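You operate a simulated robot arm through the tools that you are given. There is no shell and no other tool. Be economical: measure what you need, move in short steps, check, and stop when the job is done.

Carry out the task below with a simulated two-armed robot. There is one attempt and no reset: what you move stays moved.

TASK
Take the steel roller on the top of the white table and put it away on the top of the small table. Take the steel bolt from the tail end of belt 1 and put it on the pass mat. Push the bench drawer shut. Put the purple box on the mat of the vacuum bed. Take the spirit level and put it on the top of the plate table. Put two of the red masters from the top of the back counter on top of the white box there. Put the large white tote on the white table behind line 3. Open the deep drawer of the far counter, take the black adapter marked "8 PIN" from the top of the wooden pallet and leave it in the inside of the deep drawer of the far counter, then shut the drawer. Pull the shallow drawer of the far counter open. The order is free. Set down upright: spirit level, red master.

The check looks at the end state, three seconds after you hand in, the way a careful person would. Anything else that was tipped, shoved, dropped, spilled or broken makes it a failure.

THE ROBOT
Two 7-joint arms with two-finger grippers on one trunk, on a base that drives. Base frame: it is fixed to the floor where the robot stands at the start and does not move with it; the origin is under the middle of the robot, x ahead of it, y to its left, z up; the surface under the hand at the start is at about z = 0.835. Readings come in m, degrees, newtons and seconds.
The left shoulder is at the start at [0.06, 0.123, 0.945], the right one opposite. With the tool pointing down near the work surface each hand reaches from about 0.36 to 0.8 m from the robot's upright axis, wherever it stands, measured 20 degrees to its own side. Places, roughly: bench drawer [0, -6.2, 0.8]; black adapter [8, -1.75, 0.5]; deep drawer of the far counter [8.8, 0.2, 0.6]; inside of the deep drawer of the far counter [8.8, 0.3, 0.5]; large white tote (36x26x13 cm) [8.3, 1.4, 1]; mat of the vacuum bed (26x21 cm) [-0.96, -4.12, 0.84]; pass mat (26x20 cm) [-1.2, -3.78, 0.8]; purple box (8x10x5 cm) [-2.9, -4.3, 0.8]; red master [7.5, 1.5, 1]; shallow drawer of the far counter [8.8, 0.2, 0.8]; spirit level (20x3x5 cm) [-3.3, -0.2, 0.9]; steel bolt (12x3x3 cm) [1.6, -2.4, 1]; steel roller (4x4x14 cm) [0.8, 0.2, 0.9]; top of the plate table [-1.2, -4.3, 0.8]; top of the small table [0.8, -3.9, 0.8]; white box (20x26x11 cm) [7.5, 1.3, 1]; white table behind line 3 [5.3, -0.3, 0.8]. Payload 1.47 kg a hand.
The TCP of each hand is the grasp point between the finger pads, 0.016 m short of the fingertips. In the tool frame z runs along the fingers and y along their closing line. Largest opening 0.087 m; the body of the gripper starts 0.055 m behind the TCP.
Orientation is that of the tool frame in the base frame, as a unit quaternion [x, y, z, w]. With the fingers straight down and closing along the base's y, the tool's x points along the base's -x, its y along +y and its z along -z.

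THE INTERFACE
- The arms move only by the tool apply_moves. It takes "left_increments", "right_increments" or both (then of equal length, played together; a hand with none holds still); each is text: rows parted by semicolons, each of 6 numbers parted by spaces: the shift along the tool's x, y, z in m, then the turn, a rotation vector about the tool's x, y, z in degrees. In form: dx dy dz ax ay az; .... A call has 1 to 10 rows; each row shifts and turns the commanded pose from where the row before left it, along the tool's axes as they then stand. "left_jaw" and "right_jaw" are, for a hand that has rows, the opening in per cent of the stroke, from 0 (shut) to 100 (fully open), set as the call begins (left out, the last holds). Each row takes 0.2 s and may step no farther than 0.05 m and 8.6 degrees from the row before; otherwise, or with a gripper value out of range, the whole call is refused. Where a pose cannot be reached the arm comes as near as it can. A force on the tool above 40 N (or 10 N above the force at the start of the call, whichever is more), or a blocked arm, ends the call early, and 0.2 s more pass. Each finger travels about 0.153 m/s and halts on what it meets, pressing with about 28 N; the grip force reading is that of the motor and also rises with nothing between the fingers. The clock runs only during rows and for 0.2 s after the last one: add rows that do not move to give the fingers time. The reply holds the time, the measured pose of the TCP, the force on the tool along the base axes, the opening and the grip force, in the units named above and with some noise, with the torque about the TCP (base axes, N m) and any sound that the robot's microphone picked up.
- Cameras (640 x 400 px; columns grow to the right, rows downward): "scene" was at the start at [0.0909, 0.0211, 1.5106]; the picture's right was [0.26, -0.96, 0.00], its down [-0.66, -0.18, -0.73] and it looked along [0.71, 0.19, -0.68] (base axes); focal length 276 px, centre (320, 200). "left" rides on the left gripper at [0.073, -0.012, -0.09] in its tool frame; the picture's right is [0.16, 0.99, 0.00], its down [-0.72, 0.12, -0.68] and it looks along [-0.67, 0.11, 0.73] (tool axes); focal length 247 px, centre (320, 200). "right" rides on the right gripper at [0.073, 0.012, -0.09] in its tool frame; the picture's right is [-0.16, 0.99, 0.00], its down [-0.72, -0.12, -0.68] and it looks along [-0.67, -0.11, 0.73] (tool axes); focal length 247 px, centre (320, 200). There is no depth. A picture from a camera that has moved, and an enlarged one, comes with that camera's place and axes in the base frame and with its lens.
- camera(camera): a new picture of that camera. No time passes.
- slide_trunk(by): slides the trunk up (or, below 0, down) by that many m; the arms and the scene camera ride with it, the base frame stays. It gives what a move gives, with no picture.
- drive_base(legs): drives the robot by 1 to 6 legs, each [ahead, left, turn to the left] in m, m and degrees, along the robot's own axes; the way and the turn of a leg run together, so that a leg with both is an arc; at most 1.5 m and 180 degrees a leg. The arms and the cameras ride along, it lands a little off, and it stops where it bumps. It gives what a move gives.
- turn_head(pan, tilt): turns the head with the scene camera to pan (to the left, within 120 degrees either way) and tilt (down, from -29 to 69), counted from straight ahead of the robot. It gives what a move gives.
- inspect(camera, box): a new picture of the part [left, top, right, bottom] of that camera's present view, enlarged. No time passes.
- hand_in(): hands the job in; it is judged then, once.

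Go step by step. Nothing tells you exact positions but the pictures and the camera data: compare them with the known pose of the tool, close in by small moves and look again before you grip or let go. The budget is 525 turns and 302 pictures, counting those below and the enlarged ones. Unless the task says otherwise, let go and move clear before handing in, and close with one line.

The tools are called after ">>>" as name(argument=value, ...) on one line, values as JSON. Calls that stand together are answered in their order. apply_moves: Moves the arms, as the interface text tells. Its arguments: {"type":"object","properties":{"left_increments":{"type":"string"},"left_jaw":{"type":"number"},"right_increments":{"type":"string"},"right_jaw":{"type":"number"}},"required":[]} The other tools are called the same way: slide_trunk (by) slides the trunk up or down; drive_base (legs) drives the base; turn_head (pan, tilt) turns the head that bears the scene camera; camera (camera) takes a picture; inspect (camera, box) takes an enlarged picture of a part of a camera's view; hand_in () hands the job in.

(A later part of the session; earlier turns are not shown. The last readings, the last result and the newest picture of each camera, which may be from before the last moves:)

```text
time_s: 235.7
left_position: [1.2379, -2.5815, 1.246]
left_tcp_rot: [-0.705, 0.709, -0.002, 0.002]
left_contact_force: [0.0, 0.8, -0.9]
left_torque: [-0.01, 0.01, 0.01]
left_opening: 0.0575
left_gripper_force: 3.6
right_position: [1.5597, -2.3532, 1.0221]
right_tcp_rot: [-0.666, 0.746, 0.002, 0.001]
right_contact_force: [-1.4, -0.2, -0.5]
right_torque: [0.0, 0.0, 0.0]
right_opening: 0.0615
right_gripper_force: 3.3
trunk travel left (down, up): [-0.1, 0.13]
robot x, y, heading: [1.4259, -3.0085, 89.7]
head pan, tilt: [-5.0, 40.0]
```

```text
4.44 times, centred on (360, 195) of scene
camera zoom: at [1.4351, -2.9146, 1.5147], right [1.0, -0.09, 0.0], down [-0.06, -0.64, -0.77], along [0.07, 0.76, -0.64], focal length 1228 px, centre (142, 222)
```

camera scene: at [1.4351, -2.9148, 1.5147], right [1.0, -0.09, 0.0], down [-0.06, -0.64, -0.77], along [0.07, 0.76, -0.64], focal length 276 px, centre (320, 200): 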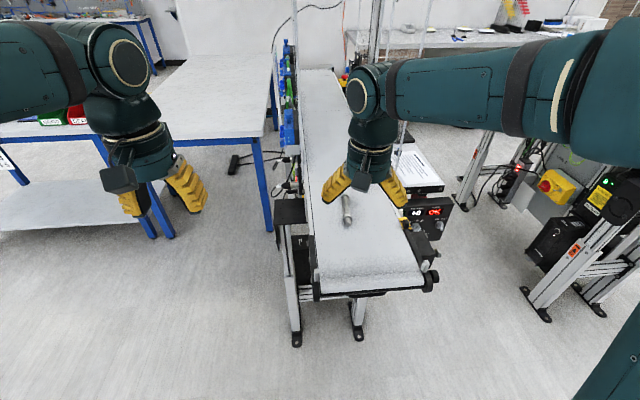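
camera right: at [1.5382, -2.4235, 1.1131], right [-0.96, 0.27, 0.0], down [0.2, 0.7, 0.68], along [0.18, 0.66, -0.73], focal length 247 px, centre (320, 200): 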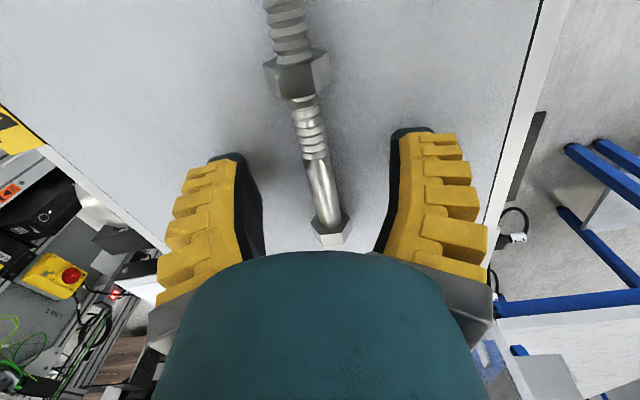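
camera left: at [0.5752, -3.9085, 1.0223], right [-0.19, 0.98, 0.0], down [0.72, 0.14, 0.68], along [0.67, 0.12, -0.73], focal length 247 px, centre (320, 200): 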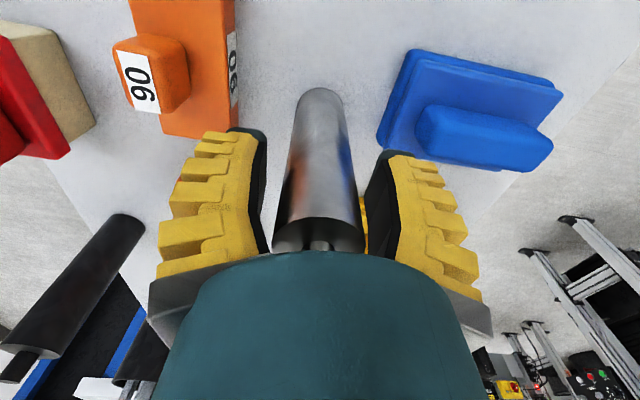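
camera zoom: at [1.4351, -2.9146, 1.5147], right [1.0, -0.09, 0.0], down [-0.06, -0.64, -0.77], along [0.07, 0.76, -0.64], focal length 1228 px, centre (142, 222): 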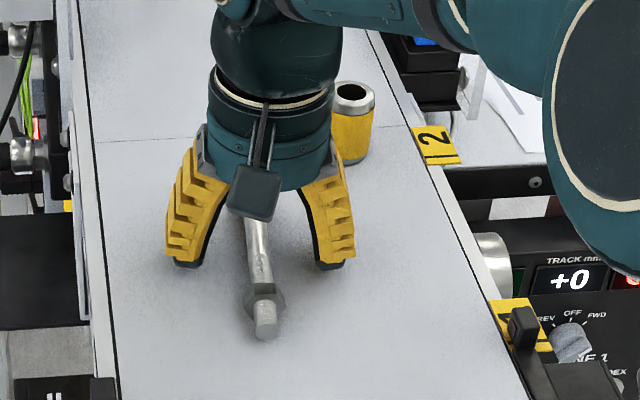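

Fingers straddle the shaft; cylinder is clear behind. Descend a bit more, cautiously.

>>> apply_moves(right_increments="0 0 0.008 0 0 0;0 0 0.007 0 0 0;0 0 0 0 0 0", right_jaw=65)

```text
time_s: 236.5
left_position: [1.2376, -2.5827, 1.2462]
left_tcp_rot: [-0.706, 0.709, -0.002, 0.003]
left_contact_force: [0.0, 0.4, 0.1]
left_torque: [-0.03, 0.0, 0.02]
left_opening: 0.0576
left_gripper_force: 4.0
right_position: [1.5594, -2.3516, 1.0149]
right_tcp_rot: [-0.666, 0.745, 0.006, 0.004]
right_contact_force: [2.1, 7.0, 42.2]
right_torque: [-0.13, -0.45, 0.17]
right_opening: 0.0612
right_gripper_force: 23.3
trunk travel left (down, up): [-0.1, 0.13]
robot x, y, heading: [1.4293, -3.0068, 89.6]
head pan, tilt: [-5.0, 40.0]
```

Fingertips touched the belt at TCP 1.014. Raise 4 mm and close.

>>> apply_moves(right_increments="0 0 -0.005 0 0 0;0 0 0 0 0 0", right_jaw=65)

>>> apply_moves(right_increments="0 0 0 0 0 0;0 0 0 0 0 0;0 0 0 0 0 0", right_jaw=0)

>>> camera(camera="right")

```text
time_s: 237.1
left_position: [1.2368, -2.5809, 1.2451]
left_tcp_rot: [-0.705, 0.709, -0.002, 0.002]
left_contact_force: [-0.6, -1.1, -0.7]
left_torque: [0.0, 0.01, -0.02]
left_opening: 0.057
left_gripper_force: 3.9
right_position: [1.5589, -2.3518, 1.0139]
right_tcp_rot: [-0.667, 0.745, 0.003, 0.003]
right_contact_force: [-0.1, 13.0, 25.7]
right_torque: [0.07, -0.19, 0.29]
right_opening: 0.0585
right_gripper_force: 22.3
trunk travel left (down, up): [-0.1, 0.13]
robot x, y, heading: [1.4292, -3.0069, 89.6]
head pan, tilt: [-5.0, 40.0]
```

```text
time_s: 237.8
left_position: [1.2371, -2.5816, 1.2441]
left_tcp_rot: [-0.704, 0.71, -0.001, 0.002]
left_contact_force: [-0.1, -0.1, 0.3]
left_torque: [0.03, -0.01, 0.01]
left_opening: 0.0573
left_gripper_force: 4.0
right_position: [1.5643, -2.3542, 1.016]
right_tcp_rot: [-0.665, 0.747, 0.004, 0.005]
right_contact_force: [0.9, -5.3, 8.5]
right_torque: [-0.11, -0.2, -0.17]
right_opening: 0.0118
right_gripper_force: 30.2
trunk travel left (down, up): [-0.1, 0.13]
robot x, y, heading: [1.4299, -3.009, 89.4]
head pan, tilt: [-5.0, 40.0]
stopped in row 3 (right hand): the force on the tool passed its limit at 42 N (the readings are from after the stop); the commanded pose is now the measured one
```

```text
221 pictures are left
camera right: at [1.5421, -2.4247, 1.1064], right [-0.96, 0.27, 0.0], down [0.2, 0.7, 0.69], along [0.19, 0.66, -0.73], focal length 247 px, centre (320, 200)
```

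right: 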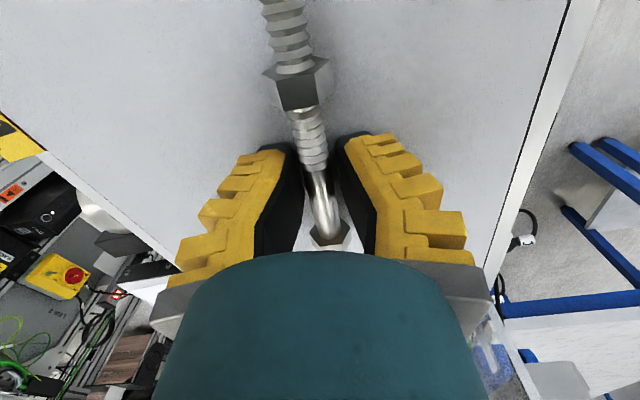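

Gripped on the shaft. Lift slowly and verify.

>>> apply_moves(right_increments="0 0 -0.01 0 0 0;0 0 -0.02 0 0 0;0 0 -0.03 0 0 0;0 0 -0.04 0 0 0;0 0 -0.04 0 0 0;0 0 -0.04 0 0 0;0 0 0 0 0 0", right_jaw=0)

>>> camera(camera="right")

>>> camera(camera="scene")

```text
time_s: 239.4
left_position: [1.239, -2.5798, 1.2453]
left_tcp_rot: [-0.705, 0.709, -0.003, 0.002]
left_contact_force: [0.1, 1.2, 0.2]
left_torque: [0.02, -0.03, -0.03]
left_opening: 0.0574
left_gripper_force: 3.4
right_position: [1.5625, -2.3577, 1.1969]
right_tcp_rot: [-0.665, 0.747, 0.002, 0.004]
right_contact_force: [0.3, 0.4, -2.4]
right_torque: [-0.03, -0.02, -0.03]
right_opening: 0.0118
right_gripper_force: 27.9
trunk travel left (down, up): [-0.1, 0.13]
robot x, y, heading: [1.4254, -3.0081, 89.4]
head pan, tilt: [-5.0, 40.0]
```

```text
220 pictures are left
camera right: at [1.5406, -2.4288, 1.2877], right [-0.96, 0.27, 0.0], down [0.2, 0.7, 0.69], along [0.19, 0.66, -0.73], focal length 247 px, centre (320, 200)
```

right: 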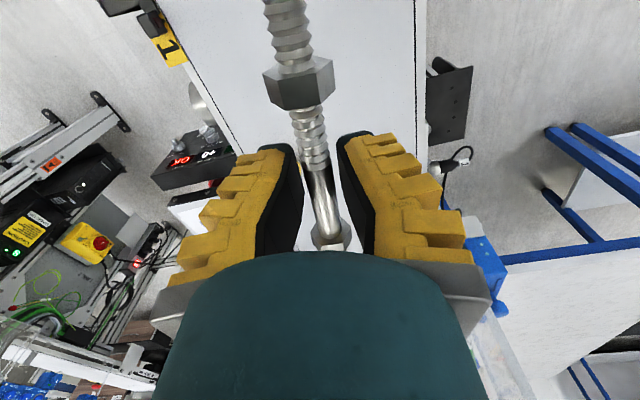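

```text
219 pictures are left
camera scene: at [1.4356, -2.9143, 1.5146], right [1.0, -0.1, 0.0], down [-0.06, -0.64, -0.77], along [0.07, 0.76, -0.64], focal length 276 px, centre (320, 200)
```

scene: 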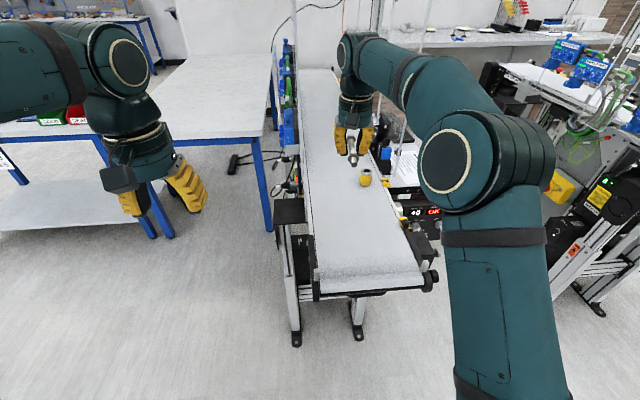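

Bolt is held. Retract, back off and drive west, then to the plate table's east side.

>>> apply_moves(right_increments="0.045 0 0 0 0 0;0.045 0 0 0 0 0;0.045 0 0 0 0 0;0.045 0 0 0 0 0;0.02 0 0 0 0 0")

>>> drive_base(legs=[[-0.15, 0, 0], [0, 0, 90.5], [1.4, 0, 0], [0.2, 0, 0], [0, 0.8, 0]])

>>> camera(camera="scene")

```text
time_s: 240.6
left_position: [1.238, -2.5811, 1.245]
left_tcp_rot: [-0.705, 0.709, -0.002, 0.003]
left_contact_force: [-0.1, -0.2, -0.3]
left_torque: [0.0, 0.0, 0.0]
left_opening: 0.0574
left_gripper_force: 3.5
right_position: [1.5384, -2.5573, 1.1932]
right_tcp_rot: [-0.665, 0.747, 0.002, 0.005]
right_contact_force: [-0.1, 0.1, -1.0]
right_torque: [0.04, -0.02, -0.01]
right_opening: 0.0118
right_gripper_force: 27.9
trunk travel left (down, up): [-0.1, 0.13]
robot x, y, heading: [1.4259, -3.0083, 89.3]
head pan, tilt: [-5.0, 40.0]
```

```text
time_s: 261.0
left_position: [-0.7244, -4.0644, 1.2452]
left_tcp_rot: [1.0, -0.031, 0.0, -0.003]
left_contact_force: [-0.1, -0.8, -1.2]
left_torque: [0.02, 0.0, -0.01]
left_opening: 0.0575
left_gripper_force: 4.1
right_position: [-0.7326, -3.7618, 1.1937]
right_tcp_rot: [0.996, -0.086, -0.005, -0.001]
right_contact_force: [-0.5, 0.0, -1.2]
right_torque: [0.03, 0.02, 0.04]
right_opening: 0.0117
right_gripper_force: 28.1
trunk travel left (down, up): [-0.1, 0.13]
robot x, y, heading: [-0.2887, -3.9039, 176.2]
head pan, tilt: [-5.0, 40.0]
```

```text
218 pictures are left
camera scene: at [-0.3803, -3.8876, 1.5146], right [0.15, 0.99, 0.0], down [0.64, -0.1, -0.77], along [-0.76, 0.12, -0.64], focal length 276 px, centre (320, 200)
```

scene: 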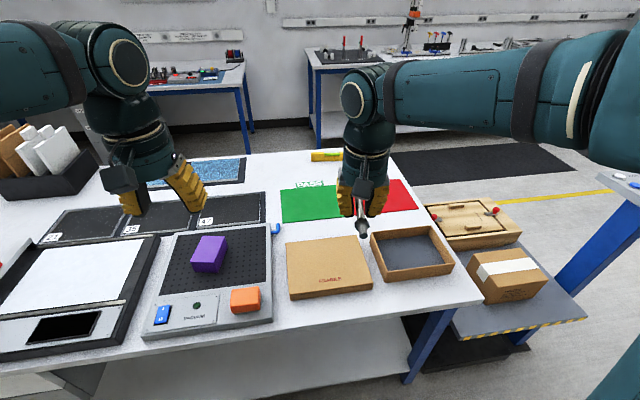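

Green mat spans x −1.32…−1.12, y −3.91…−3.65. I'll adjust the base (ahead 0.11, left 0.06, straighten).

>>> drive_base(legs=[[0, 0, 3.8], [0.11, 0.06, 0]])

>>> camera(camera="scene")

```text
time_s: 262.7
left_position: [-0.82, -4.1548, 1.2464]
left_tcp_rot: [1.0, 0.003, 0.0, -0.002]
left_contact_force: [-0.1, 0.1, -0.2]
left_torque: [0.07, -0.04, -0.01]
left_opening: 0.0575
left_gripper_force: 3.7
right_position: [-0.8486, -3.8552, 1.1918]
right_tcp_rot: [0.999, -0.052, -0.004, -0.002]
right_contact_force: [0.1, -0.8, -0.8]
right_torque: [0.01, -0.01, -0.02]
right_opening: 0.0114
right_gripper_force: 27.9
trunk travel left (down, up): [-0.1, 0.13]
robot x, y, heading: [-0.393, -3.9613, -179.7]
head pan, tilt: [-5.0, 40.0]
```

```text
217 pictures are left
camera scene: at [-0.4886, -3.9563, 1.5145], right [0.08, 1.0, 0.0], down [0.64, -0.05, -0.77], along [-0.76, 0.06, -0.64], focal length 276 px, centre (320, 200)
```

scene: 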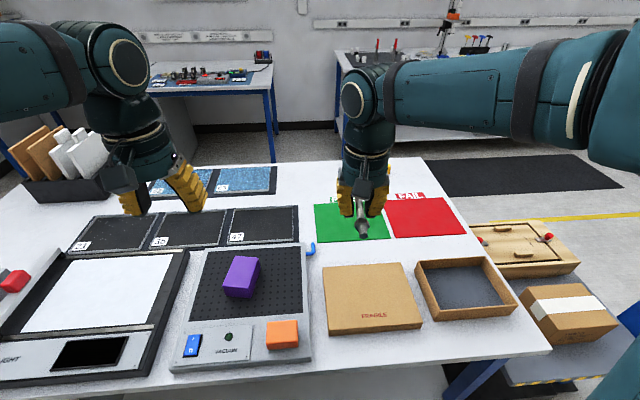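

Now rotate the bolt to lie along y and carry it over the mat at (−1.175, −3.785).

>>> apply_moves(right_increments="0 0 0 0 0 8.4;0 0 0 0 0 8.4;0 0 0 0 0 8.4;0 0 0 0 0 8.4;0 0 0 0 0 8.4;0 0 0 0 0 8.4;0 0 0 0 0 8.4;0 0 0 0 0 8.4;0 0 0 0 0 8.4;0 0 0 0 0 8.4")

>>> apply_moves(right_increments="-0.0088 0.041 0 0 0 0;-0.0088 0.041 0 0 0 0;-0.0088 0.041 0 0 0 0;-0.0088 0.041 0 0 0 0;-0.0088 0.041 0 0 0 0;-0.0088 0.041 0 0 0 0;-0.0088 0.041 0 0 0 0;-0.0088 0.04 0 0 0 0;0 0 0 0 0 0")

>>> apply_moves(right_increments="0 0 0.045 0 0 0;0 0 0.045 0 0 0;0 0 0.045 0 0 0;0 0 0.045 0 0 0;0 0 0.045 0 0 0;0 0 0.04 0 0 0;0 0 0 0 0 0")

>>> inspect(camera="scene", box=[280, 150, 480, 275])

```text
time_s: 264.9
left_position: [-0.8187, -4.1551, 1.2452]
left_tcp_rot: [1.0, 0.004, 0.0, -0.002]
left_contact_force: [0.1, -0.4, -0.5]
left_torque: [-0.01, 0.02, -0.02]
left_opening: 0.0574
left_gripper_force: 3.3
right_position: [-0.848, -3.8542, 1.1932]
right_tcp_rot: [-0.707, 0.708, 0.004, -0.003]
right_contact_force: [-0.2, -1.0, -0.7]
right_torque: [0.0, -0.01, -0.02]
right_opening: 0.0115
right_gripper_force: 27.9
trunk travel left (down, up): [-0.1, 0.13]
robot x, y, heading: [-0.3922, -3.9615, -179.6]
head pan, tilt: [-5.0, 40.0]
```

```text
time_s: 266.9
left_position: [-0.8165, -4.1553, 1.2465]
left_tcp_rot: [1.0, 0.004, 0.0, -0.003]
left_contact_force: [0.6, 0.3, 1.1]
left_torque: [-0.03, 0.02, 0.0]
left_opening: 0.0574
left_gripper_force: 3.8
right_position: [-1.1044, -3.7822, 1.1797]
right_tcp_rot: [0.709, -0.706, -0.004, 0.003]
right_contact_force: [0.8, 0.0, -1.7]
right_torque: [-0.01, 0.03, -0.02]
right_opening: 0.0118
right_gripper_force: 28.1
right hand out of reach, approached as far as the arm can: row 7, 8
trunk travel left (down, up): [-0.1, 0.13]
robot x, y, heading: [-0.3914, -3.9624, -179.9]
head pan, tilt: [-5.0, 40.0]
```

```text
time_s: 268.5
left_position: [-0.8185, -4.1548, 1.2444]
left_tcp_rot: [1.0, 0.004, 0.0, -0.002]
left_contact_force: [-0.7, 0.5, -0.2]
left_torque: [0.0, 0.01, -0.01]
left_opening: 0.0575
left_gripper_force: 3.2
right_position: [-1.1059, -3.7828, 0.9096]
right_tcp_rot: [0.708, -0.706, -0.003, 0.002]
right_contact_force: [-0.9, -0.1, -1.6]
right_torque: [0.0, -0.02, 0.01]
right_opening: 0.0117
right_gripper_force: 28.0
trunk travel left (down, up): [-0.1, 0.13]
robot x, y, heading: [-0.3919, -3.9603, -179.7]
head pan, tilt: [-5.0, 40.0]
```

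```text
3.20 times, centred on (380, 212) of scene
camera zoom: at [-0.4869, -3.9555, 1.5147], right [0.08, 1.0, 0.0], down [0.64, -0.05, -0.77], along [-0.76, 0.06, -0.64], focal length 884 px, centre (128, 160)
```

zoom: 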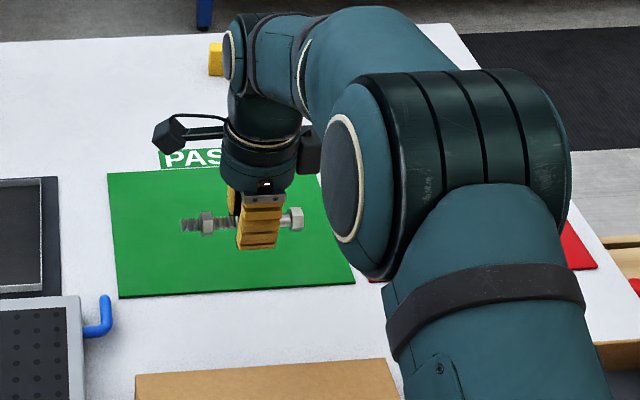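

The reach ended at x −1.106 up high; now near shoulder height I can reach farther. Try 6 cm more.

>>> apply_moves(right_increments="0 0.03 0 0 0 0;0 0.03 0 0 0 0;0 0 0 0 0 0")

```text
time_s: 269.3
left_position: [-0.8187, -4.1551, 1.2453]
left_tcp_rot: [1.0, 0.003, 0.0, -0.003]
left_contact_force: [0.3, -1.1, -0.3]
left_torque: [-0.02, 0.02, -0.01]
left_opening: 0.0573
left_gripper_force: 3.5
right_position: [-1.1571, -3.7835, 0.9099]
right_tcp_rot: [0.707, -0.707, -0.003, 0.002]
right_contact_force: [1.0, -1.0, -1.0]
right_torque: [-0.03, 0.02, 0.0]
right_opening: 0.0115
right_gripper_force: 27.8
right hand out of reach, approached as far as the arm can: row 2
trunk travel left (down, up): [-0.1, 0.13]
robot x, y, heading: [-0.3908, -3.9611, -179.7]
head pan, tilt: [-5.0, 40.0]
```

>>> apply_moves(right_increments="0 0 0.03 0 0 0;0 0.01 0.02 0 0 0;0 0 0.015 0 0 0;0 0 0 0 0 0")

>>> inspect(camera="scene", box=[280, 150, 480, 275])

```text
time_s: 270.3
left_position: [-0.8172, -4.1565, 1.2444]
left_tcp_rot: [1.0, 0.003, 0.0, -0.002]
left_contact_force: [-0.5, -0.6, -0.1]
left_torque: [-0.05, 0.01, -0.04]
left_opening: 0.0573
left_gripper_force: 3.7
right_position: [-1.157, -3.7844, 0.8464]
right_tcp_rot: [-0.707, 0.707, 0.004, -0.002]
right_contact_force: [0.0, -0.3, -0.9]
right_torque: [0.03, 0.01, 0.02]
right_opening: 0.0117
right_gripper_force: 28.0
right hand out of reach, approached as far as the arm can: row 2
trunk travel left (down, up): [-0.1, 0.13]
robot x, y, heading: [-0.3885, -3.9615, -179.8]
head pan, tilt: [-5.0, 40.0]
```

```text
3.20 times, centred on (380, 212) of scene
camera zoom: at [-0.4869, -3.9556, 1.5147], right [0.08, 1.0, 0.0], down [0.64, -0.05, -0.77], along [-0.76, 0.06, -0.64], focal length 884 px, centre (128, 160)
```

zoom: 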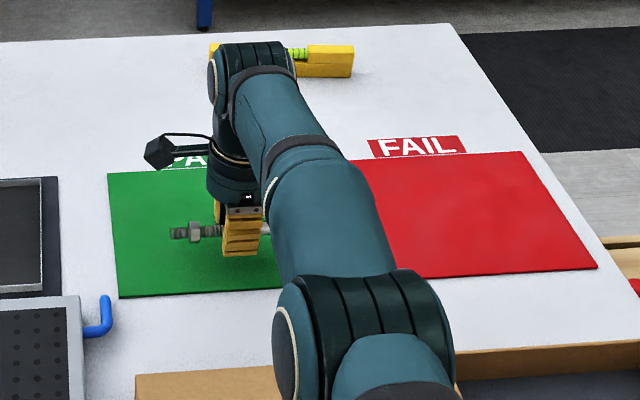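

>>> apply_moves(right_increments="0 0 0.006 0 0 0;0 0 0.005 0 0 0;0 0 0 0 0 0")

>>> apply_moves(right_increments="0 0 0.004 0 0 0;0 0 0 0 0 0")

```text
time_s: 271.1
left_position: [-0.8185, -4.1543, 1.2452]
left_tcp_rot: [1.0, 0.003, -0.001, -0.003]
left_contact_force: [0.5, 0.2, -0.1]
left_torque: [0.03, -0.02, 0.03]
left_opening: 0.0572
left_gripper_force: 3.5
right_position: [-1.1544, -3.7854, 0.8364]
right_tcp_rot: [0.708, -0.707, -0.004, 0.002]
right_contact_force: [0.2, 0.2, -1.5]
right_torque: [0.01, -0.03, -0.02]
right_opening: 0.0117
right_gripper_force: 27.8
right hand out of reach, approached as far as the arm can: row 2
trunk travel left (down, up): [-0.1, 0.13]
robot x, y, heading: [-0.3924, -3.9611, -179.7]
head pan, tilt: [-5.0, 40.0]
```

```text
time_s: 271.7
left_position: [-0.8178, -4.1545, 1.2455]
left_tcp_rot: [1.0, 0.003, -0.001, -0.003]
left_contact_force: [0.3, 0.4, 0.1]
left_torque: [0.01, -0.04, 0.0]
left_opening: 0.0575
left_gripper_force: 3.6
right_position: [-1.1542, -3.7861, 0.8323]
right_tcp_rot: [0.708, -0.706, -0.005, 0.003]
right_contact_force: [0.1, -0.4, -0.4]
right_torque: [0.01, -0.03, -0.02]
right_opening: 0.0116
right_gripper_force: 27.6
trunk travel left (down, up): [-0.1, 0.13]
robot x, y, heading: [-0.3924, -3.9615, -179.6]
head pan, tilt: [-5.0, 40.0]
```

>>> apply_moves(right_increments="0 -0.002 0.004 0 0 0;0 0 0 0 0 0")

>>> apply_moves(right_increments="0 0 0.004 0 0 0;0 0 0 0 0 0")

```text
time_s: 272.3
left_position: [-0.8186, -4.1555, 1.2443]
left_tcp_rot: [1.0, 0.003, -0.001, -0.003]
left_contact_force: [-0.6, -0.2, -0.1]
left_torque: [0.04, 0.0, 0.03]
left_opening: 0.0576
left_gripper_force: 3.8
right_position: [-1.1522, -3.7855, 0.8285]
right_tcp_rot: [0.708, -0.706, -0.005, 0.002]
right_contact_force: [-0.4, 0.4, -1.1]
right_torque: [0.03, 0.01, 0.03]
right_opening: 0.0117
right_gripper_force: 28.1
trunk travel left (down, up): [-0.1, 0.13]
robot x, y, heading: [-0.3939, -3.9642, -179.8]
head pan, tilt: [-5.0, 40.0]
```

```text
time_s: 272.9
left_position: [-0.8175, -4.1561, 1.2453]
left_tcp_rot: [1.0, 0.004, 0.001, -0.003]
left_contact_force: [-0.1, -0.1, 0.0]
left_torque: [0.01, 0.01, 0.03]
left_opening: 0.0573
left_gripper_force: 3.9
right_position: [-1.1516, -3.7853, 0.8244]
right_tcp_rot: [0.708, -0.706, -0.004, 0.003]
right_contact_force: [-0.5, 0.2, -2.1]
right_torque: [0.04, -0.02, 0.0]
right_opening: 0.0119
right_gripper_force: 27.9
trunk travel left (down, up): [-0.1, 0.13]
robot x, y, heading: [-0.3916, -3.96, -179.8]
head pan, tilt: [-5.0, 40.0]
```

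>>> apply_moves(right_increments="0 0 0.003 0 0 0;0 0 0 0 0 0")

>>> inspect(camera="scene", box=[300, 190, 400, 252])

```text
time_s: 273.5
left_position: [-0.818, -4.1554, 1.246]
left_tcp_rot: [1.0, 0.003, 0.0, -0.002]
left_contact_force: [0.1, 0.0, 0.1]
left_torque: [0.05, 0.01, 0.03]
left_opening: 0.0573
left_gripper_force: 3.5
right_position: [-1.1514, -3.7847, 0.8225]
right_tcp_rot: [0.708, -0.706, -0.004, 0.003]
right_contact_force: [0.2, 0.3, -1.1]
right_torque: [0.01, 0.02, -0.01]
right_opening: 0.0117
right_gripper_force: 28.1
trunk travel left (down, up): [-0.1, 0.13]
robot x, y, heading: [-0.3963, -3.9618, -179.7]
head pan, tilt: [-5.0, 40.0]
```

```text
6.40 times, centred on (350, 221) of scene
camera zoom: at [-0.4873, -3.9555, 1.5146], right [0.08, 1.0, 0.0], down [0.64, -0.05, -0.77], along [-0.76, 0.06, -0.64], focal length 1768 px, centre (128, 66)
```

zoom: 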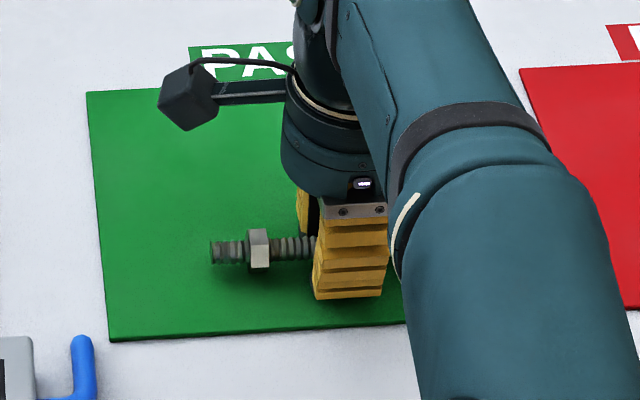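

>>> apply_moves(right_increments="0 0 0.003 0 0 0;0 0 0 0 0 0")

>>> apply_moves(right_increments="0 0 0.002 0 0 0;0 0 0 0 0 0")

```text
time_s: 274.1
left_position: [-0.8175, -4.1541, 1.245]
left_tcp_rot: [1.0, 0.003, 0.0, -0.004]
left_contact_force: [-0.2, -0.4, -0.7]
left_torque: [0.03, -0.04, 0.0]
left_opening: 0.0571
left_gripper_force: 3.5
right_position: [-1.1519, -3.7857, 0.8206]
right_tcp_rot: [0.708, -0.706, -0.005, 0.002]
right_contact_force: [-1.2, 0.2, 9.3]
right_torque: [-0.01, -0.2, 0.02]
right_opening: 0.0123
right_gripper_force: 27.8
trunk travel left (down, up): [-0.1, 0.13]
robot x, y, heading: [-0.3955, -3.9623, -179.5]
head pan, tilt: [-5.0, 40.0]
```

```text
time_s: 274.7
left_position: [-0.8168, -4.1554, 1.2465]
left_tcp_rot: [1.0, 0.004, -0.001, -0.002]
left_contact_force: [-0.6, -0.2, -0.6]
left_torque: [0.02, 0.01, -0.01]
left_opening: 0.0576
left_gripper_force: 4.1
right_position: [-1.1507, -3.7852, 0.821]
right_tcp_rot: [0.707, -0.707, -0.007, 0.004]
right_contact_force: [0.4, 2.8, 22.2]
right_torque: [0.02, -0.21, 0.19]
right_opening: 0.013
right_gripper_force: 28.1
trunk travel left (down, up): [-0.1, 0.13]
robot x, y, heading: [-0.3925, -3.9631, -179.9]
head pan, tilt: [-5.0, 40.0]
```

Contact with the mat. Open gently and withdraw upward.

>>> apply_moves(right_increments="0 0 -0.002 0 0 0;0 0 0 0 0 0;0 0 0 0 0 0", right_jaw=50)

>>> apply_moves(right_increments="0 0 -0.02 0 0 0;0 0 -0.04 0 0 0;0 0 -0.04 0 0 0;0 0 -0.04 0 0 0;0 -0.02 -0.04 0 0 0;0 -0.02 -0.04 0 0 0;0 -0.04 -0.02 0 0 0;0 -0.045 0 0 0 0;0 -0.045 0 0 0 0", right_jaw=50)

>>> camera(camera="scene")

```text
time_s: 275.5
left_position: [-0.8161, -4.1557, 1.2465]
left_tcp_rot: [1.0, 0.004, 0.0, -0.003]
left_contact_force: [-0.6, -0.8, -0.4]
left_torque: [-0.01, 0.03, -0.01]
left_opening: 0.0574
left_gripper_force: 3.5
right_position: [-1.1512, -3.7852, 0.8181]
right_tcp_rot: [0.708, -0.706, -0.004, 0.002]
right_contact_force: [-3.9, 0.4, 11.0]
right_torque: [-0.07, 0.0, -0.02]
right_opening: 0.0451
right_gripper_force: 0.0
trunk travel left (down, up): [-0.1, 0.13]
robot x, y, heading: [-0.3903, -3.9615, -179.5]
head pan, tilt: [-5.0, 40.0]
```

```text
time_s: 277.5
left_position: [-0.8178, -4.1549, 1.2457]
left_tcp_rot: [1.0, 0.004, 0.0, -0.002]
left_contact_force: [-0.2, 1.3, -0.2]
left_torque: [-0.03, 0.02, -0.03]
left_opening: 0.0574
left_gripper_force: 4.4
right_position: [-1.1341, -3.7848, 1.0855]
right_tcp_rot: [0.708, -0.707, -0.003, 0.001]
right_contact_force: [0.2, 0.6, 0.1]
right_torque: [0.0, -0.02, 0.01]
right_opening: 0.0492
right_gripper_force: 3.9
right hand out of reach, approached as far as the arm can: row 2, 5, 6, 7, 8, 9
trunk travel left (down, up): [-0.1, 0.13]
robot x, y, heading: [-0.3951, -3.9606, -179.8]
head pan, tilt: [-5.0, 40.0]
```

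```text
213 pictures are left
camera scene: at [-0.4868, -3.9555, 1.5147], right [0.08, 1.0, 0.0], down [0.64, -0.05, -0.77], along [-0.76, 0.06, -0.64], focal length 276 px, centre (320, 200)
```

scene: 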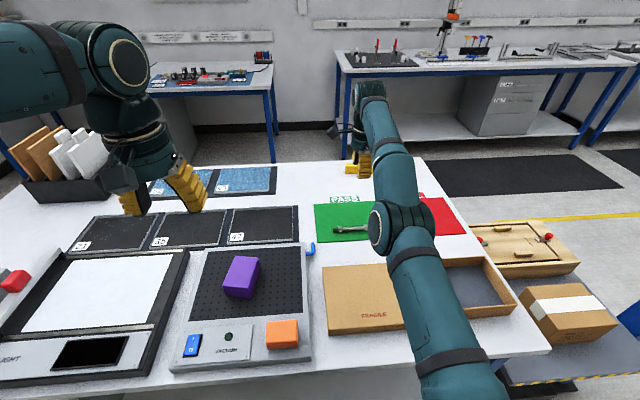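

The bolt rests on the pass mat. Retract the right arm fully and inspect.

>>> apply_moves(right_increments="0 -0.045 0 0 0 0;0 -0.045 0 0 0 0;0 -0.045 0 0 0 0;0 -0.045 0 0 0 0;0 -0.045 0 0 0 0;0 -0.04 0 0 0 0")

>>> inspect(camera="scene", box=[280, 150, 480, 275])

```text
time_s: 278.9
left_position: [-0.8183, -4.1541, 1.2448]
left_tcp_rot: [1.0, 0.004, 0.0, -0.002]
left_contact_force: [0.3, -0.3, 0.0]
left_torque: [0.0, -0.01, 0.0]
left_opening: 0.0572
left_gripper_force: 3.7
right_position: [-1.1182, -3.7854, 1.1385]
right_tcp_rot: [0.709, -0.706, -0.004, 0.001]
right_contact_force: [0.8, 0.4, 0.5]
right_torque: [0.0, 0.0, -0.02]
right_opening: 0.0489
right_gripper_force: 4.3
right hand out of reach, approached as far as the arm can: row 1, 2, 3, 4, 5, 6
trunk travel left (down, up): [-0.1, 0.13]
robot x, y, heading: [-0.3934, -3.9606, -179.7]
head pan, tilt: [-5.0, 40.0]
```

```text
3.20 times, centred on (380, 212) of scene
camera zoom: at [-0.487, -3.9555, 1.5146], right [0.08, 1.0, 0.0], down [0.64, -0.05, -0.77], along [-0.76, 0.06, -0.64], focal length 884 px, centre (128, 160)
```

zoom: 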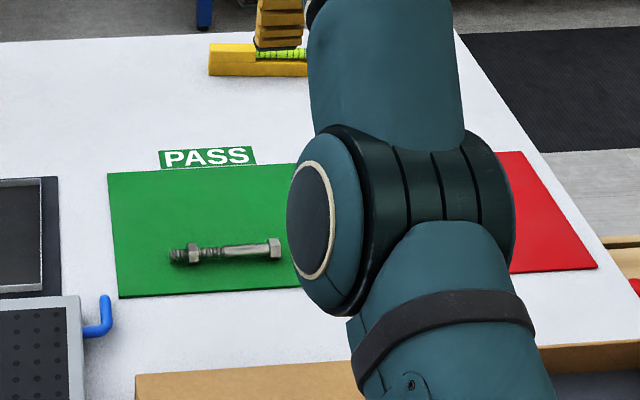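

The bolt is fine, but the arm resists retracting near full stretch. I'll try a small lower-and-back move.

>>> apply_moves(right_increments="0 -0.02 0.02 0 0 0;0 -0.02 0.02 0 0 0;0 -0.02 0 0 0 0")

```text
time_s: 279.7
left_position: [-0.8176, -4.1543, 1.246]
left_tcp_rot: [1.0, 0.004, -0.001, -0.002]
left_contact_force: [0.1, -0.2, -0.2]
left_torque: [0.01, -0.01, -0.01]
left_opening: 0.0574
left_gripper_force: 3.4
right_position: [-1.1238, -3.7857, 1.1207]
right_tcp_rot: [0.708, -0.706, -0.002, 0.001]
right_contact_force: [-0.8, -0.2, 0.8]
right_torque: [-0.01, 0.01, 0.01]
right_opening: 0.0488
right_gripper_force: 3.9
right hand out of reach, approached as far as the arm can: row 1, 2, 3
trunk travel left (down, up): [-0.1, 0.13]
robot x, y, heading: [-0.3912, -3.9601, -179.6]
head pan, tilt: [-5.0, 40.0]
```

The arm is stuck at its singular stretch; driving back 0.35 m carries it clear of the table, and should reset the command.

>>> drive_base(legs=[[-0.35, 0, 0]])

>>> apply_moves(right_increments="0 -0.02 0.03 0 0 0;0 -0.02 0.03 0 0 0;0 -0.02 0.02 0 0 0")

```text
time_s: 282.0
left_position: [-0.4624, -4.1538, 1.2462]
left_tcp_rot: [1.0, 0.006, 0.0, -0.002]
left_contact_force: [0.1, 0.3, 0.5]
left_torque: [0.01, 0.04, 0.03]
left_opening: 0.0575
left_gripper_force: 3.8
right_position: [-0.7697, -3.7867, 1.1216]
right_tcp_rot: [0.709, -0.705, -0.004, 0.001]
right_contact_force: [0.2, 0.1, 0.6]
right_torque: [0.04, 0.04, -0.02]
right_opening: 0.0487
right_gripper_force: 4.2
trunk travel left (down, up): [-0.1, 0.13]
robot x, y, heading: [-0.0377, -3.9611, -179.6]
head pan, tilt: [-5.0, 40.0]
```

```text
time_s: 282.8
left_position: [-0.4636, -4.1551, 1.2448]
left_tcp_rot: [1.0, 0.006, 0.0, -0.003]
left_contact_force: [-0.1, -0.2, -0.2]
left_torque: [0.0, 0.0, 0.02]
left_opening: 0.0574
left_gripper_force: 3.6
right_position: [-0.7882, -3.7879, 1.0581]
right_tcp_rot: [0.71, -0.705, -0.001, 0.001]
right_contact_force: [-0.5, 0.0, -0.2]
right_torque: [0.0, 0.03, 0.01]
right_opening: 0.0492
right_gripper_force: 3.9
right hand out of reach, approached as far as the arm can: row 1, 2, 3
trunk travel left (down, up): [-0.1, 0.13]
robot x, y, heading: [-0.0387, -3.9556, -179.1]
head pan, tilt: [-5.0, 40.0]
```

Still stuck at full stretch; I'll try breaking the singularity by turning the hand back to its usual orientation.

>>> apply_moves(right_increments="0 0 0 0 0 -8.4;0 0 0 0 0 -8.4;0 0 0 0 0 -8.4;0 0 0 0 0 -8.4;0 0 0 0 0 -8.4")

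```text
time_s: 284.0
left_position: [-0.4627, -4.1551, 1.2448]
left_tcp_rot: [1.0, 0.006, 0.0, -0.002]
left_contact_force: [0.9, 0.1, -0.1]
left_torque: [0.01, 0.02, 0.01]
left_opening: 0.0574
left_gripper_force: 3.9
right_position: [-0.7863, -3.7871, 1.059]
right_tcp_rot: [0.916, -0.402, -0.003, 0.0]
right_contact_force: [-0.5, 0.4, 0.2]
right_torque: [0.01, 0.0, 0.02]
right_opening: 0.0488
right_gripper_force: 4.0
trunk travel left (down, up): [-0.1, 0.13]
robot x, y, heading: [-0.043, -3.9598, -179.2]
head pan, tilt: [-5.0, 40.0]
```

>>> apply_moves(right_increments="0.02 -0.02 0 0 0 -8;0.03 -0.02 0 0 0 -8;0.03 0 0 0 0 -8;0.03 0 0 0 0 -8;0.03 0 0 0 0 -8")

```text
time_s: 285.2
left_position: [-0.4639, -4.155, 1.2448]
left_tcp_rot: [1.0, 0.007, 0.0, -0.002]
left_contact_force: [0.2, -0.5, 0.4]
left_torque: [0.01, -0.02, 0.01]
left_opening: 0.0573
left_gripper_force: 4.1
right_position: [-0.7761, -3.8364, 1.0901]
right_tcp_rot: [0.998, -0.065, -0.003, -0.002]
right_contact_force: [0.5, 0.0, -0.6]
right_torque: [0.01, 0.0, 0.0]
right_opening: 0.0492
right_gripper_force: 4.1
right hand out of reach, approached as far as the arm can: row 1, 2, 3, 4, 5
trunk travel left (down, up): [-0.1, 0.13]
robot x, y, heading: [-0.0369, -3.9586, -179.3]
head pan, tilt: [-5.0, 40.0]
```

>>> apply_moves(right_increments="0 0 0 0 -8 0;0 0 0 0 -8 0;0 0 0 0 -8 0;0 0 0 0 0 0")

>>> camera(camera="scene")

```text
time_s: 286.2
left_position: [-0.4625, -4.1541, 1.2457]
left_tcp_rot: [1.0, 0.007, 0.001, -0.002]
left_contact_force: [-0.1, 0.1, 1.4]
left_torque: [-0.01, -0.02, 0.0]
left_opening: 0.0576
left_gripper_force: 3.7
right_position: [-0.8525, -3.8424, 1.1126]
right_tcp_rot: [0.975, -0.063, -0.212, -0.014]
right_contact_force: [-0.3, 0.7, -0.4]
right_torque: [0.02, 0.01, 0.0]
right_opening: 0.0492
right_gripper_force: 4.0
right hand out of reach, approached as far as the arm can: row 1, 2, 3
trunk travel left (down, up): [-0.1, 0.13]
robot x, y, heading: [-0.0402, -3.9525, -179.3]
head pan, tilt: [-5.0, 40.0]
```

```text
211 pictures are left
camera scene: at [-0.1327, -3.9531, 1.5146], right [0.08, 1.0, 0.0], down [0.64, -0.05, -0.77], along [-0.76, 0.06, -0.64], focal length 276 px, centre (320, 200)
```

scene: 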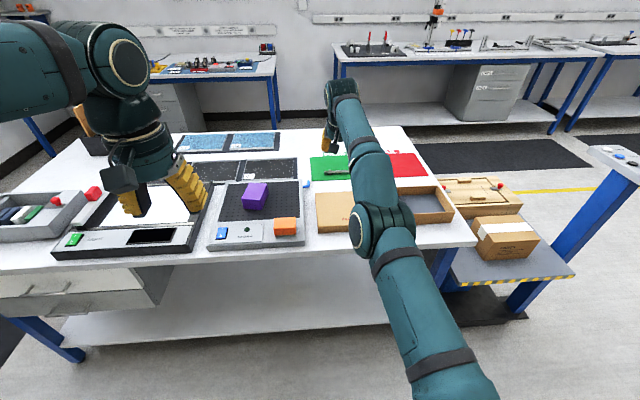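

The elbow is straight. I'll check whether holding still lets the solver settle.

>>> apply_moves(right_increments="0 0 0 0 0 0;0 0 0 0 0 0;0 0 0 0 0 0;0 0 0 0 0 0;0 0 0 0 0 0;0 0 0 0 0 0")

```text
time_s: 287.6
left_position: [-0.4622, -4.1545, 1.2447]
left_tcp_rot: [1.0, 0.006, -0.001, -0.003]
left_contact_force: [-1.2, -0.6, 0.0]
left_torque: [-0.02, -0.01, 0.0]
left_opening: 0.0574
left_gripper_force: 3.6
right_position: [-0.8526, -3.8416, 1.1118]
right_tcp_rot: [0.975, -0.064, -0.211, -0.015]
right_contact_force: [0.1, 0.4, -0.3]
right_torque: [0.01, 0.0, 0.01]
right_opening: 0.0491
right_gripper_force: 3.8
trunk travel left (down, up): [-0.1, 0.13]
robot x, y, heading: [-0.0367, -3.9575, -179.3]
head pan, tilt: [-5.0, 40.0]
```

>>> apply_moves(right_increments="0 0 0 0 8 0;0 0 0 0 8 0;0 0 0 0 8 0;0 0 0 0 8 0;0 0 0 0 8 0;0 0 0 0 8 0;0 0 0 0 8 0;0 0 0 0 8 0")

```text
time_s: 289.4
left_position: [-0.4631, -4.1548, 1.2456]
left_tcp_rot: [1.0, 0.007, 0.0, -0.003]
left_contact_force: [0.0, 1.0, 0.3]
left_torque: [0.03, -0.01, 0.02]
left_opening: 0.0572
left_gripper_force: 3.7
right_position: [-0.7374, -3.818, 1.1024]
right_tcp_rot: [0.993, -0.065, 0.101, 0.006]
right_contact_force: [1.2, 0.5, 0.5]
right_torque: [0.0, -0.01, 0.01]
right_opening: 0.0491
right_gripper_force: 4.1
right hand out of reach, approached as far as the arm can: row 1, 2, 3, 4, 5, 6, 7, 8
trunk travel left (down, up): [-0.1, 0.13]
robot x, y, heading: [-0.0411, -3.9616, -179.5]
head pan, tilt: [-5.0, 40.0]
```

>>> apply_moves(right_increments="0.005 0 0 0 0 0;0.005 0 0 0 0 0;0.005 0 0 0 0 0;0.005 0 0 0 0 0;0.005 0 0 0 0 0")

```text
time_s: 290.6
left_position: [-0.4632, -4.1548, 1.2444]
left_tcp_rot: [1.0, 0.006, 0.0, -0.003]
left_contact_force: [1.0, 0.0, -0.4]
left_torque: [0.0, -0.02, 0.0]
left_opening: 0.0575
left_gripper_force: 3.7
right_position: [-0.7385, -3.8194, 1.1015]
right_tcp_rot: [0.993, -0.067, 0.101, 0.006]
right_contact_force: [-1.0, -0.5, 0.5]
right_torque: [0.01, -0.01, 0.02]
right_opening: 0.049
right_gripper_force: 4.0
right hand out of reach, approached as far as the arm can: row 1, 2, 3, 4, 5
trunk travel left (down, up): [-0.1, 0.13]
robot x, y, heading: [-0.0391, -3.958, -179.4]
head pan, tilt: [-5.0, 40.0]
```

>>> apply_moves(right_increments="0.02 -0.03 0 8 0 0;0.02 -0.03 0 8 0 0;0.02 -0.03 0 8 0 0;0.02 -0.03 0 0 0 0;0.02 -0.03 0 0 0 0")

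```text
time_s: 291.8
left_position: [-0.461, -4.154, 1.2457]
left_tcp_rot: [1.0, 0.007, 0.001, -0.003]
left_contact_force: [-0.4, 0.0, 0.7]
left_torque: [0.0, 0.03, 0.02]
left_opening: 0.0574
left_gripper_force: 3.6
right_position: [-0.6275, -3.6882, 1.1602]
right_tcp_rot: [0.972, -0.044, 0.112, -0.2]
right_contact_force: [0.1, -0.9, 0.3]
right_torque: [-0.06, 0.01, 0.04]
right_opening: 0.0491
right_gripper_force: 3.8
right hand out of reach, approached as far as the arm can: row 1
trunk travel left (down, up): [-0.1, 0.13]
robot x, y, heading: [-0.0356, -3.957, -179.7]
head pan, tilt: [-5.0, 40.0]
```

The singularity broke. Now I'll level the hand again.

>>> apply_moves(right_increments="0.01 0.01 0 -8 0 0;0.01 0.01 0 -8 0 0;0.01 0.01 0 -7.2 0 0;0.01 0 0 0 0 0")

```text
time_s: 292.8
left_position: [-0.4621, -4.1549, 1.2456]
left_tcp_rot: [1.0, 0.006, 0.0, -0.003]
left_contact_force: [0.0, -0.7, 0.2]
left_torque: [0.02, 0.0, 0.0]
left_opening: 0.0572
left_gripper_force: 3.5
right_position: [-0.5939, -3.7247, 1.159]
right_tcp_rot: [0.993, -0.065, 0.102, 0.0]
right_contact_force: [-0.2, 0.1, -0.5]
right_torque: [0.0, -0.01, -0.02]
right_opening: 0.049
right_gripper_force: 3.6
trunk travel left (down, up): [-0.1, 0.13]
robot x, y, heading: [-0.0385, -3.9562, -179.5]
head pan, tilt: [-5.0, 40.0]
```

>>> apply_moves(right_increments="0 0 0 0 -6 0;0 0 0 0 -5.7 0;0 0 0 0 0 -7.5;0 0 -0.03 0 0 0")

>>> turn_head(pan=100, tilt=20)

>>> camera(camera="scene")

```text
time_s: 293.8
left_position: [-0.4623, -4.155, 1.2456]
left_tcp_rot: [1.0, 0.006, 0.0, -0.003]
left_contact_force: [0.5, -0.2, -0.8]
left_torque: [0.02, -0.01, -0.01]
left_opening: 0.0572
left_gripper_force: 3.6
right_position: [-0.5927, -3.7231, 1.1881]
right_tcp_rot: [1.0, 0.001, -0.001, -0.008]
right_contact_force: [1.2, 0.0, -0.1]
right_torque: [0.0, 0.02, -0.01]
right_opening: 0.049
right_gripper_force: 4.2
trunk travel left (down, up): [-0.1, 0.13]
robot x, y, heading: [-0.0432, -3.9591, -179.6]
head pan, tilt: [-5.0, 40.0]
```

```text
time_s: 295.6
left_position: [-0.4615, -4.1554, 1.2455]
left_tcp_rot: [1.0, 0.006, -0.001, -0.002]
left_contact_force: [0.2, 0.7, 1.1]
left_torque: [0.0, -0.03, 0.03]
left_opening: 0.0572
left_gripper_force: 3.8
right_position: [-0.5923, -3.7242, 1.1875]
right_tcp_rot: [1.0, 0.001, 0.0, -0.008]
right_contact_force: [0.2, -0.2, -0.1]
right_torque: [0.0, 0.01, -0.02]
right_opening: 0.049
right_gripper_force: 3.8
trunk travel left (down, up): [-0.1, 0.13]
robot x, y, heading: [-0.0371, -3.9576, -179.2]
head pan, tilt: [100.0, 20.0]
```

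```text
210 pictures are left
camera scene: at [-0.0309, -4.0513, 1.546], right [-0.98, -0.18, 0.0], down [-0.06, 0.34, -0.94], along [0.17, -0.92, -0.34], focal length 276 px, centre (320, 200)
```

scene: 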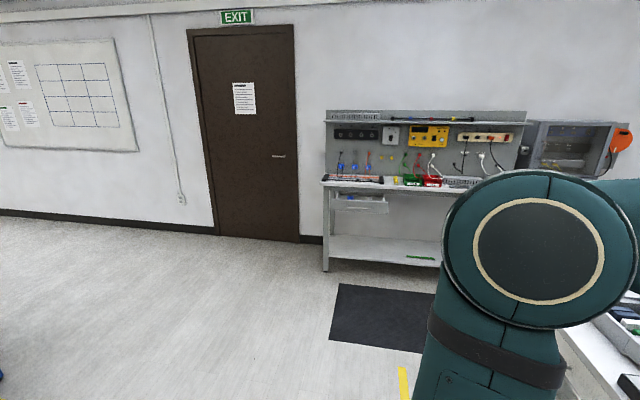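

Now the bench drawer: it's pulled out of the test bench on the south wall at about (0.03, −6.05, 0.78). I'll turn and approach.

>>> drive_base(legs=[[0, 0, 90], [1.3, 0, 0]])

>>> turn_head(pan=0, tilt=40)

>>> camera(camera="scene")

```text
time_s: 306.0
left_position: [0.1361, -5.7175, 1.245]
left_tcp_rot: [0.706, 0.708, -0.002, -0.002]
left_contact_force: [0.6, 0.8, 0.3]
left_torque: [0.01, 0.0, -0.02]
left_opening: 0.0572
left_gripper_force: 3.4
right_position: [-0.296, -5.8429, 1.188]
right_tcp_rot: [0.71, 0.704, -0.006, -0.006]
right_contact_force: [0.6, -0.3, 0.3]
right_torque: [0.0, 0.01, 0.01]
right_opening: 0.0495
right_gripper_force: 3.9
trunk travel left (down, up): [-0.1, 0.13]
robot x, y, heading: [-0.0584, -5.2928, -89.9]
head pan, tilt: [100.0, 20.0]
```

```text
time_s: 307.8
left_position: [0.1369, -5.7165, 1.2449]
left_tcp_rot: [0.706, 0.708, -0.002, -0.002]
left_contact_force: [0.1, 0.2, -0.5]
left_torque: [0.01, -0.05, -0.03]
left_opening: 0.0572
left_gripper_force: 3.6
right_position: [-0.2969, -5.8436, 1.1872]
right_tcp_rot: [0.71, 0.704, -0.005, -0.006]
right_contact_force: [-0.2, 0.0, 0.0]
right_torque: [0.01, 0.01, -0.01]
right_opening: 0.0491
right_gripper_force: 4.3
trunk travel left (down, up): [-0.1, 0.13]
robot x, y, heading: [-0.056, -5.2938, -89.7]
head pan, tilt: [0.0, 40.0]
```

```text
209 pictures are left
camera scene: at [-0.0547, -5.3867, 1.5146], right [-1.0, 0.0, 0.0], down [0.0, 0.64, -0.77], along [0.0, -0.77, -0.64], focal length 276 px, centre (320, 200)
```

scene: 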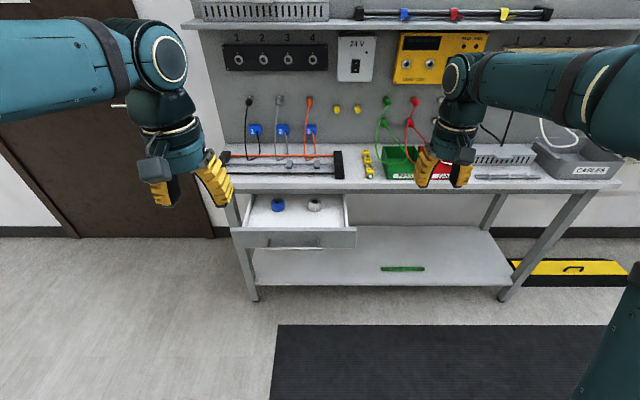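

The drawer front is at about x −0.19…0.27, y −6.10, z 0.68–0.78. I'll drive 0.3 m closer, then tilt the closed left hand 43° forward to push the front near its centre.

>>> drive_base(legs=[[0.28, 0, 0]])

>>> apply_moves(left_increments="0 0 0 0 -8.6 0;0 0 0 0 -8.6 0;0 0 0 0 -8.6 0;0 0 0 0 -8.6 0;0 0 0 0 -8.6 0;0 0 0 0 0 0", left_jaw=0)

>>> camera(camera="scene")

```text
time_s: 309.7
left_position: [0.137, -5.9895, 1.2452]
left_tcp_rot: [0.706, 0.708, -0.001, -0.002]
left_contact_force: [-0.4, -0.6, 0.7]
left_torque: [0.01, -0.01, 0.01]
left_opening: 0.0574
left_gripper_force: 3.8
right_position: [-0.297, -6.1156, 1.1871]
right_tcp_rot: [0.71, 0.705, -0.006, -0.006]
right_contact_force: [-0.3, -0.2, 0.1]
right_torque: [0.04, -0.02, 0.02]
right_opening: 0.0491
right_gripper_force: 4.7
trunk travel left (down, up): [-0.1, 0.13]
robot x, y, heading: [-0.0568, -5.5616, -89.8]
head pan, tilt: [0.0, 40.0]
```

```text
time_s: 311.1
left_position: [0.1369, -5.9867, 1.2446]
left_tcp_rot: [0.656, 0.659, -0.261, 0.258]
left_contact_force: [0.4, -0.1, -0.4]
left_torque: [0.03, -0.02, -0.01]
left_opening: 0.0001
left_gripper_force: 28.3
right_position: [-0.2969, -6.1146, 1.1877]
right_tcp_rot: [0.71, 0.704, -0.005, -0.006]
right_contact_force: [0.4, 0.0, 0.3]
right_torque: [0.0, -0.03, 0.0]
right_opening: 0.0489
right_gripper_force: 4.5
trunk travel left (down, up): [-0.1, 0.13]
robot x, y, heading: [-0.0567, -5.562, -89.8]
head pan, tilt: [0.0, 40.0]
```

```text
208 pictures are left
camera scene: at [-0.0544, -5.6586, 1.5146], right [-1.0, 0.0, 0.0], down [0.0, 0.64, -0.77], along [0.0, -0.77, -0.64], focal length 276 px, centre (320, 200)
```

scene: 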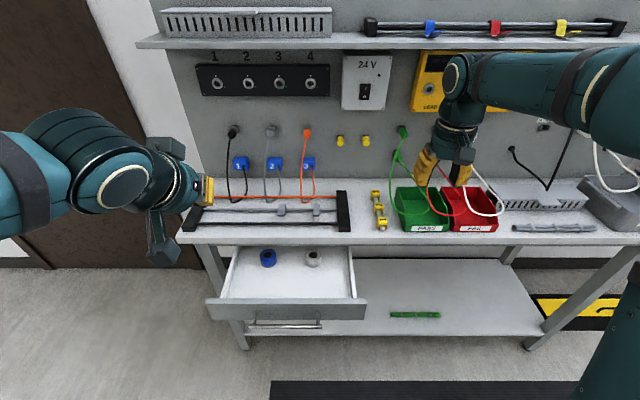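

Triangulated drawer front: y −6.084, top z 0.80, centre x 0.04. Lower the tilted hand in front of it.

>>> apply_moves(left_increments="0.0325 -0.0092 0.0349 0 0 0;0.0325 -0.0092 0.0349 0 0 0;0.0325 -0.0092 0.0349 0 0 0;0.0325 -0.0092 0.0349 0 0 0;0.0325 -0.0092 0.0349 0 0 0;0.0325 -0.0092 0.0349 0 0 0;0.0325 -0.0092 0.0349 0 0 0;0.0325 -0.0092 0.0349 0 0 0;0.0325 -0.0092 0.0349 0 0 0;0.0325 -0.0092 0.0349 0 0 0", left_jaw=0)

>>> camera(camera="scene")

>>> camera(camera="left")

```text
time_s: 313.4
left_position: [0.0384, -6.0264, 0.7846]
left_tcp_rot: [0.654, 0.656, -0.267, 0.266]
left_contact_force: [0.0, 0.6, -0.1]
left_torque: [-0.01, -0.06, -0.02]
left_opening: 0.0
left_gripper_force: 27.7
left hand out of reach, approached as far as the arm can: row 4, 5
right_position: [-0.295, -6.1146, 1.189]
right_tcp_rot: [0.71, 0.705, -0.006, -0.006]
right_contact_force: [-0.7, -0.5, -0.5]
right_torque: [0.01, 0.0, -0.01]
right_opening: 0.0492
right_gripper_force: 3.9
trunk travel left (down, up): [-0.1, 0.13]
robot x, y, heading: [-0.0552, -5.5655, -89.7]
head pan, tilt: [0.0, 40.0]
stopped in row 10 (left hand): the force on the tool passed its limit at 90 N (the readings are from after the stop); the commanded pose is now the measured one
```

```text
207 pictures are left
camera scene: at [-0.0542, -5.659, 1.5144], right [-1.0, 0.0, 0.0], down [0.0, 0.64, -0.77], along [0.0, -0.77, -0.64], focal length 276 px, centre (320, 200)
```

scene: 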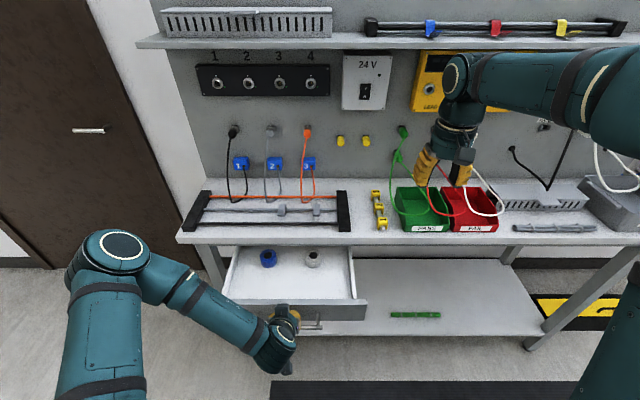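

```text
206 pictures are left
camera left: at [0.0254, -5.9129, 0.7986], right [0.99, 0.12, -0.11], down [0.12, -0.04, 0.99], along [0.11, -0.99, -0.06], focal length 247 px, centre (320, 200)
```

left: 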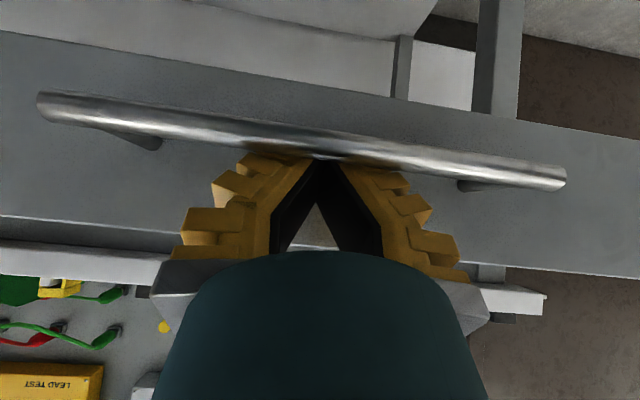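

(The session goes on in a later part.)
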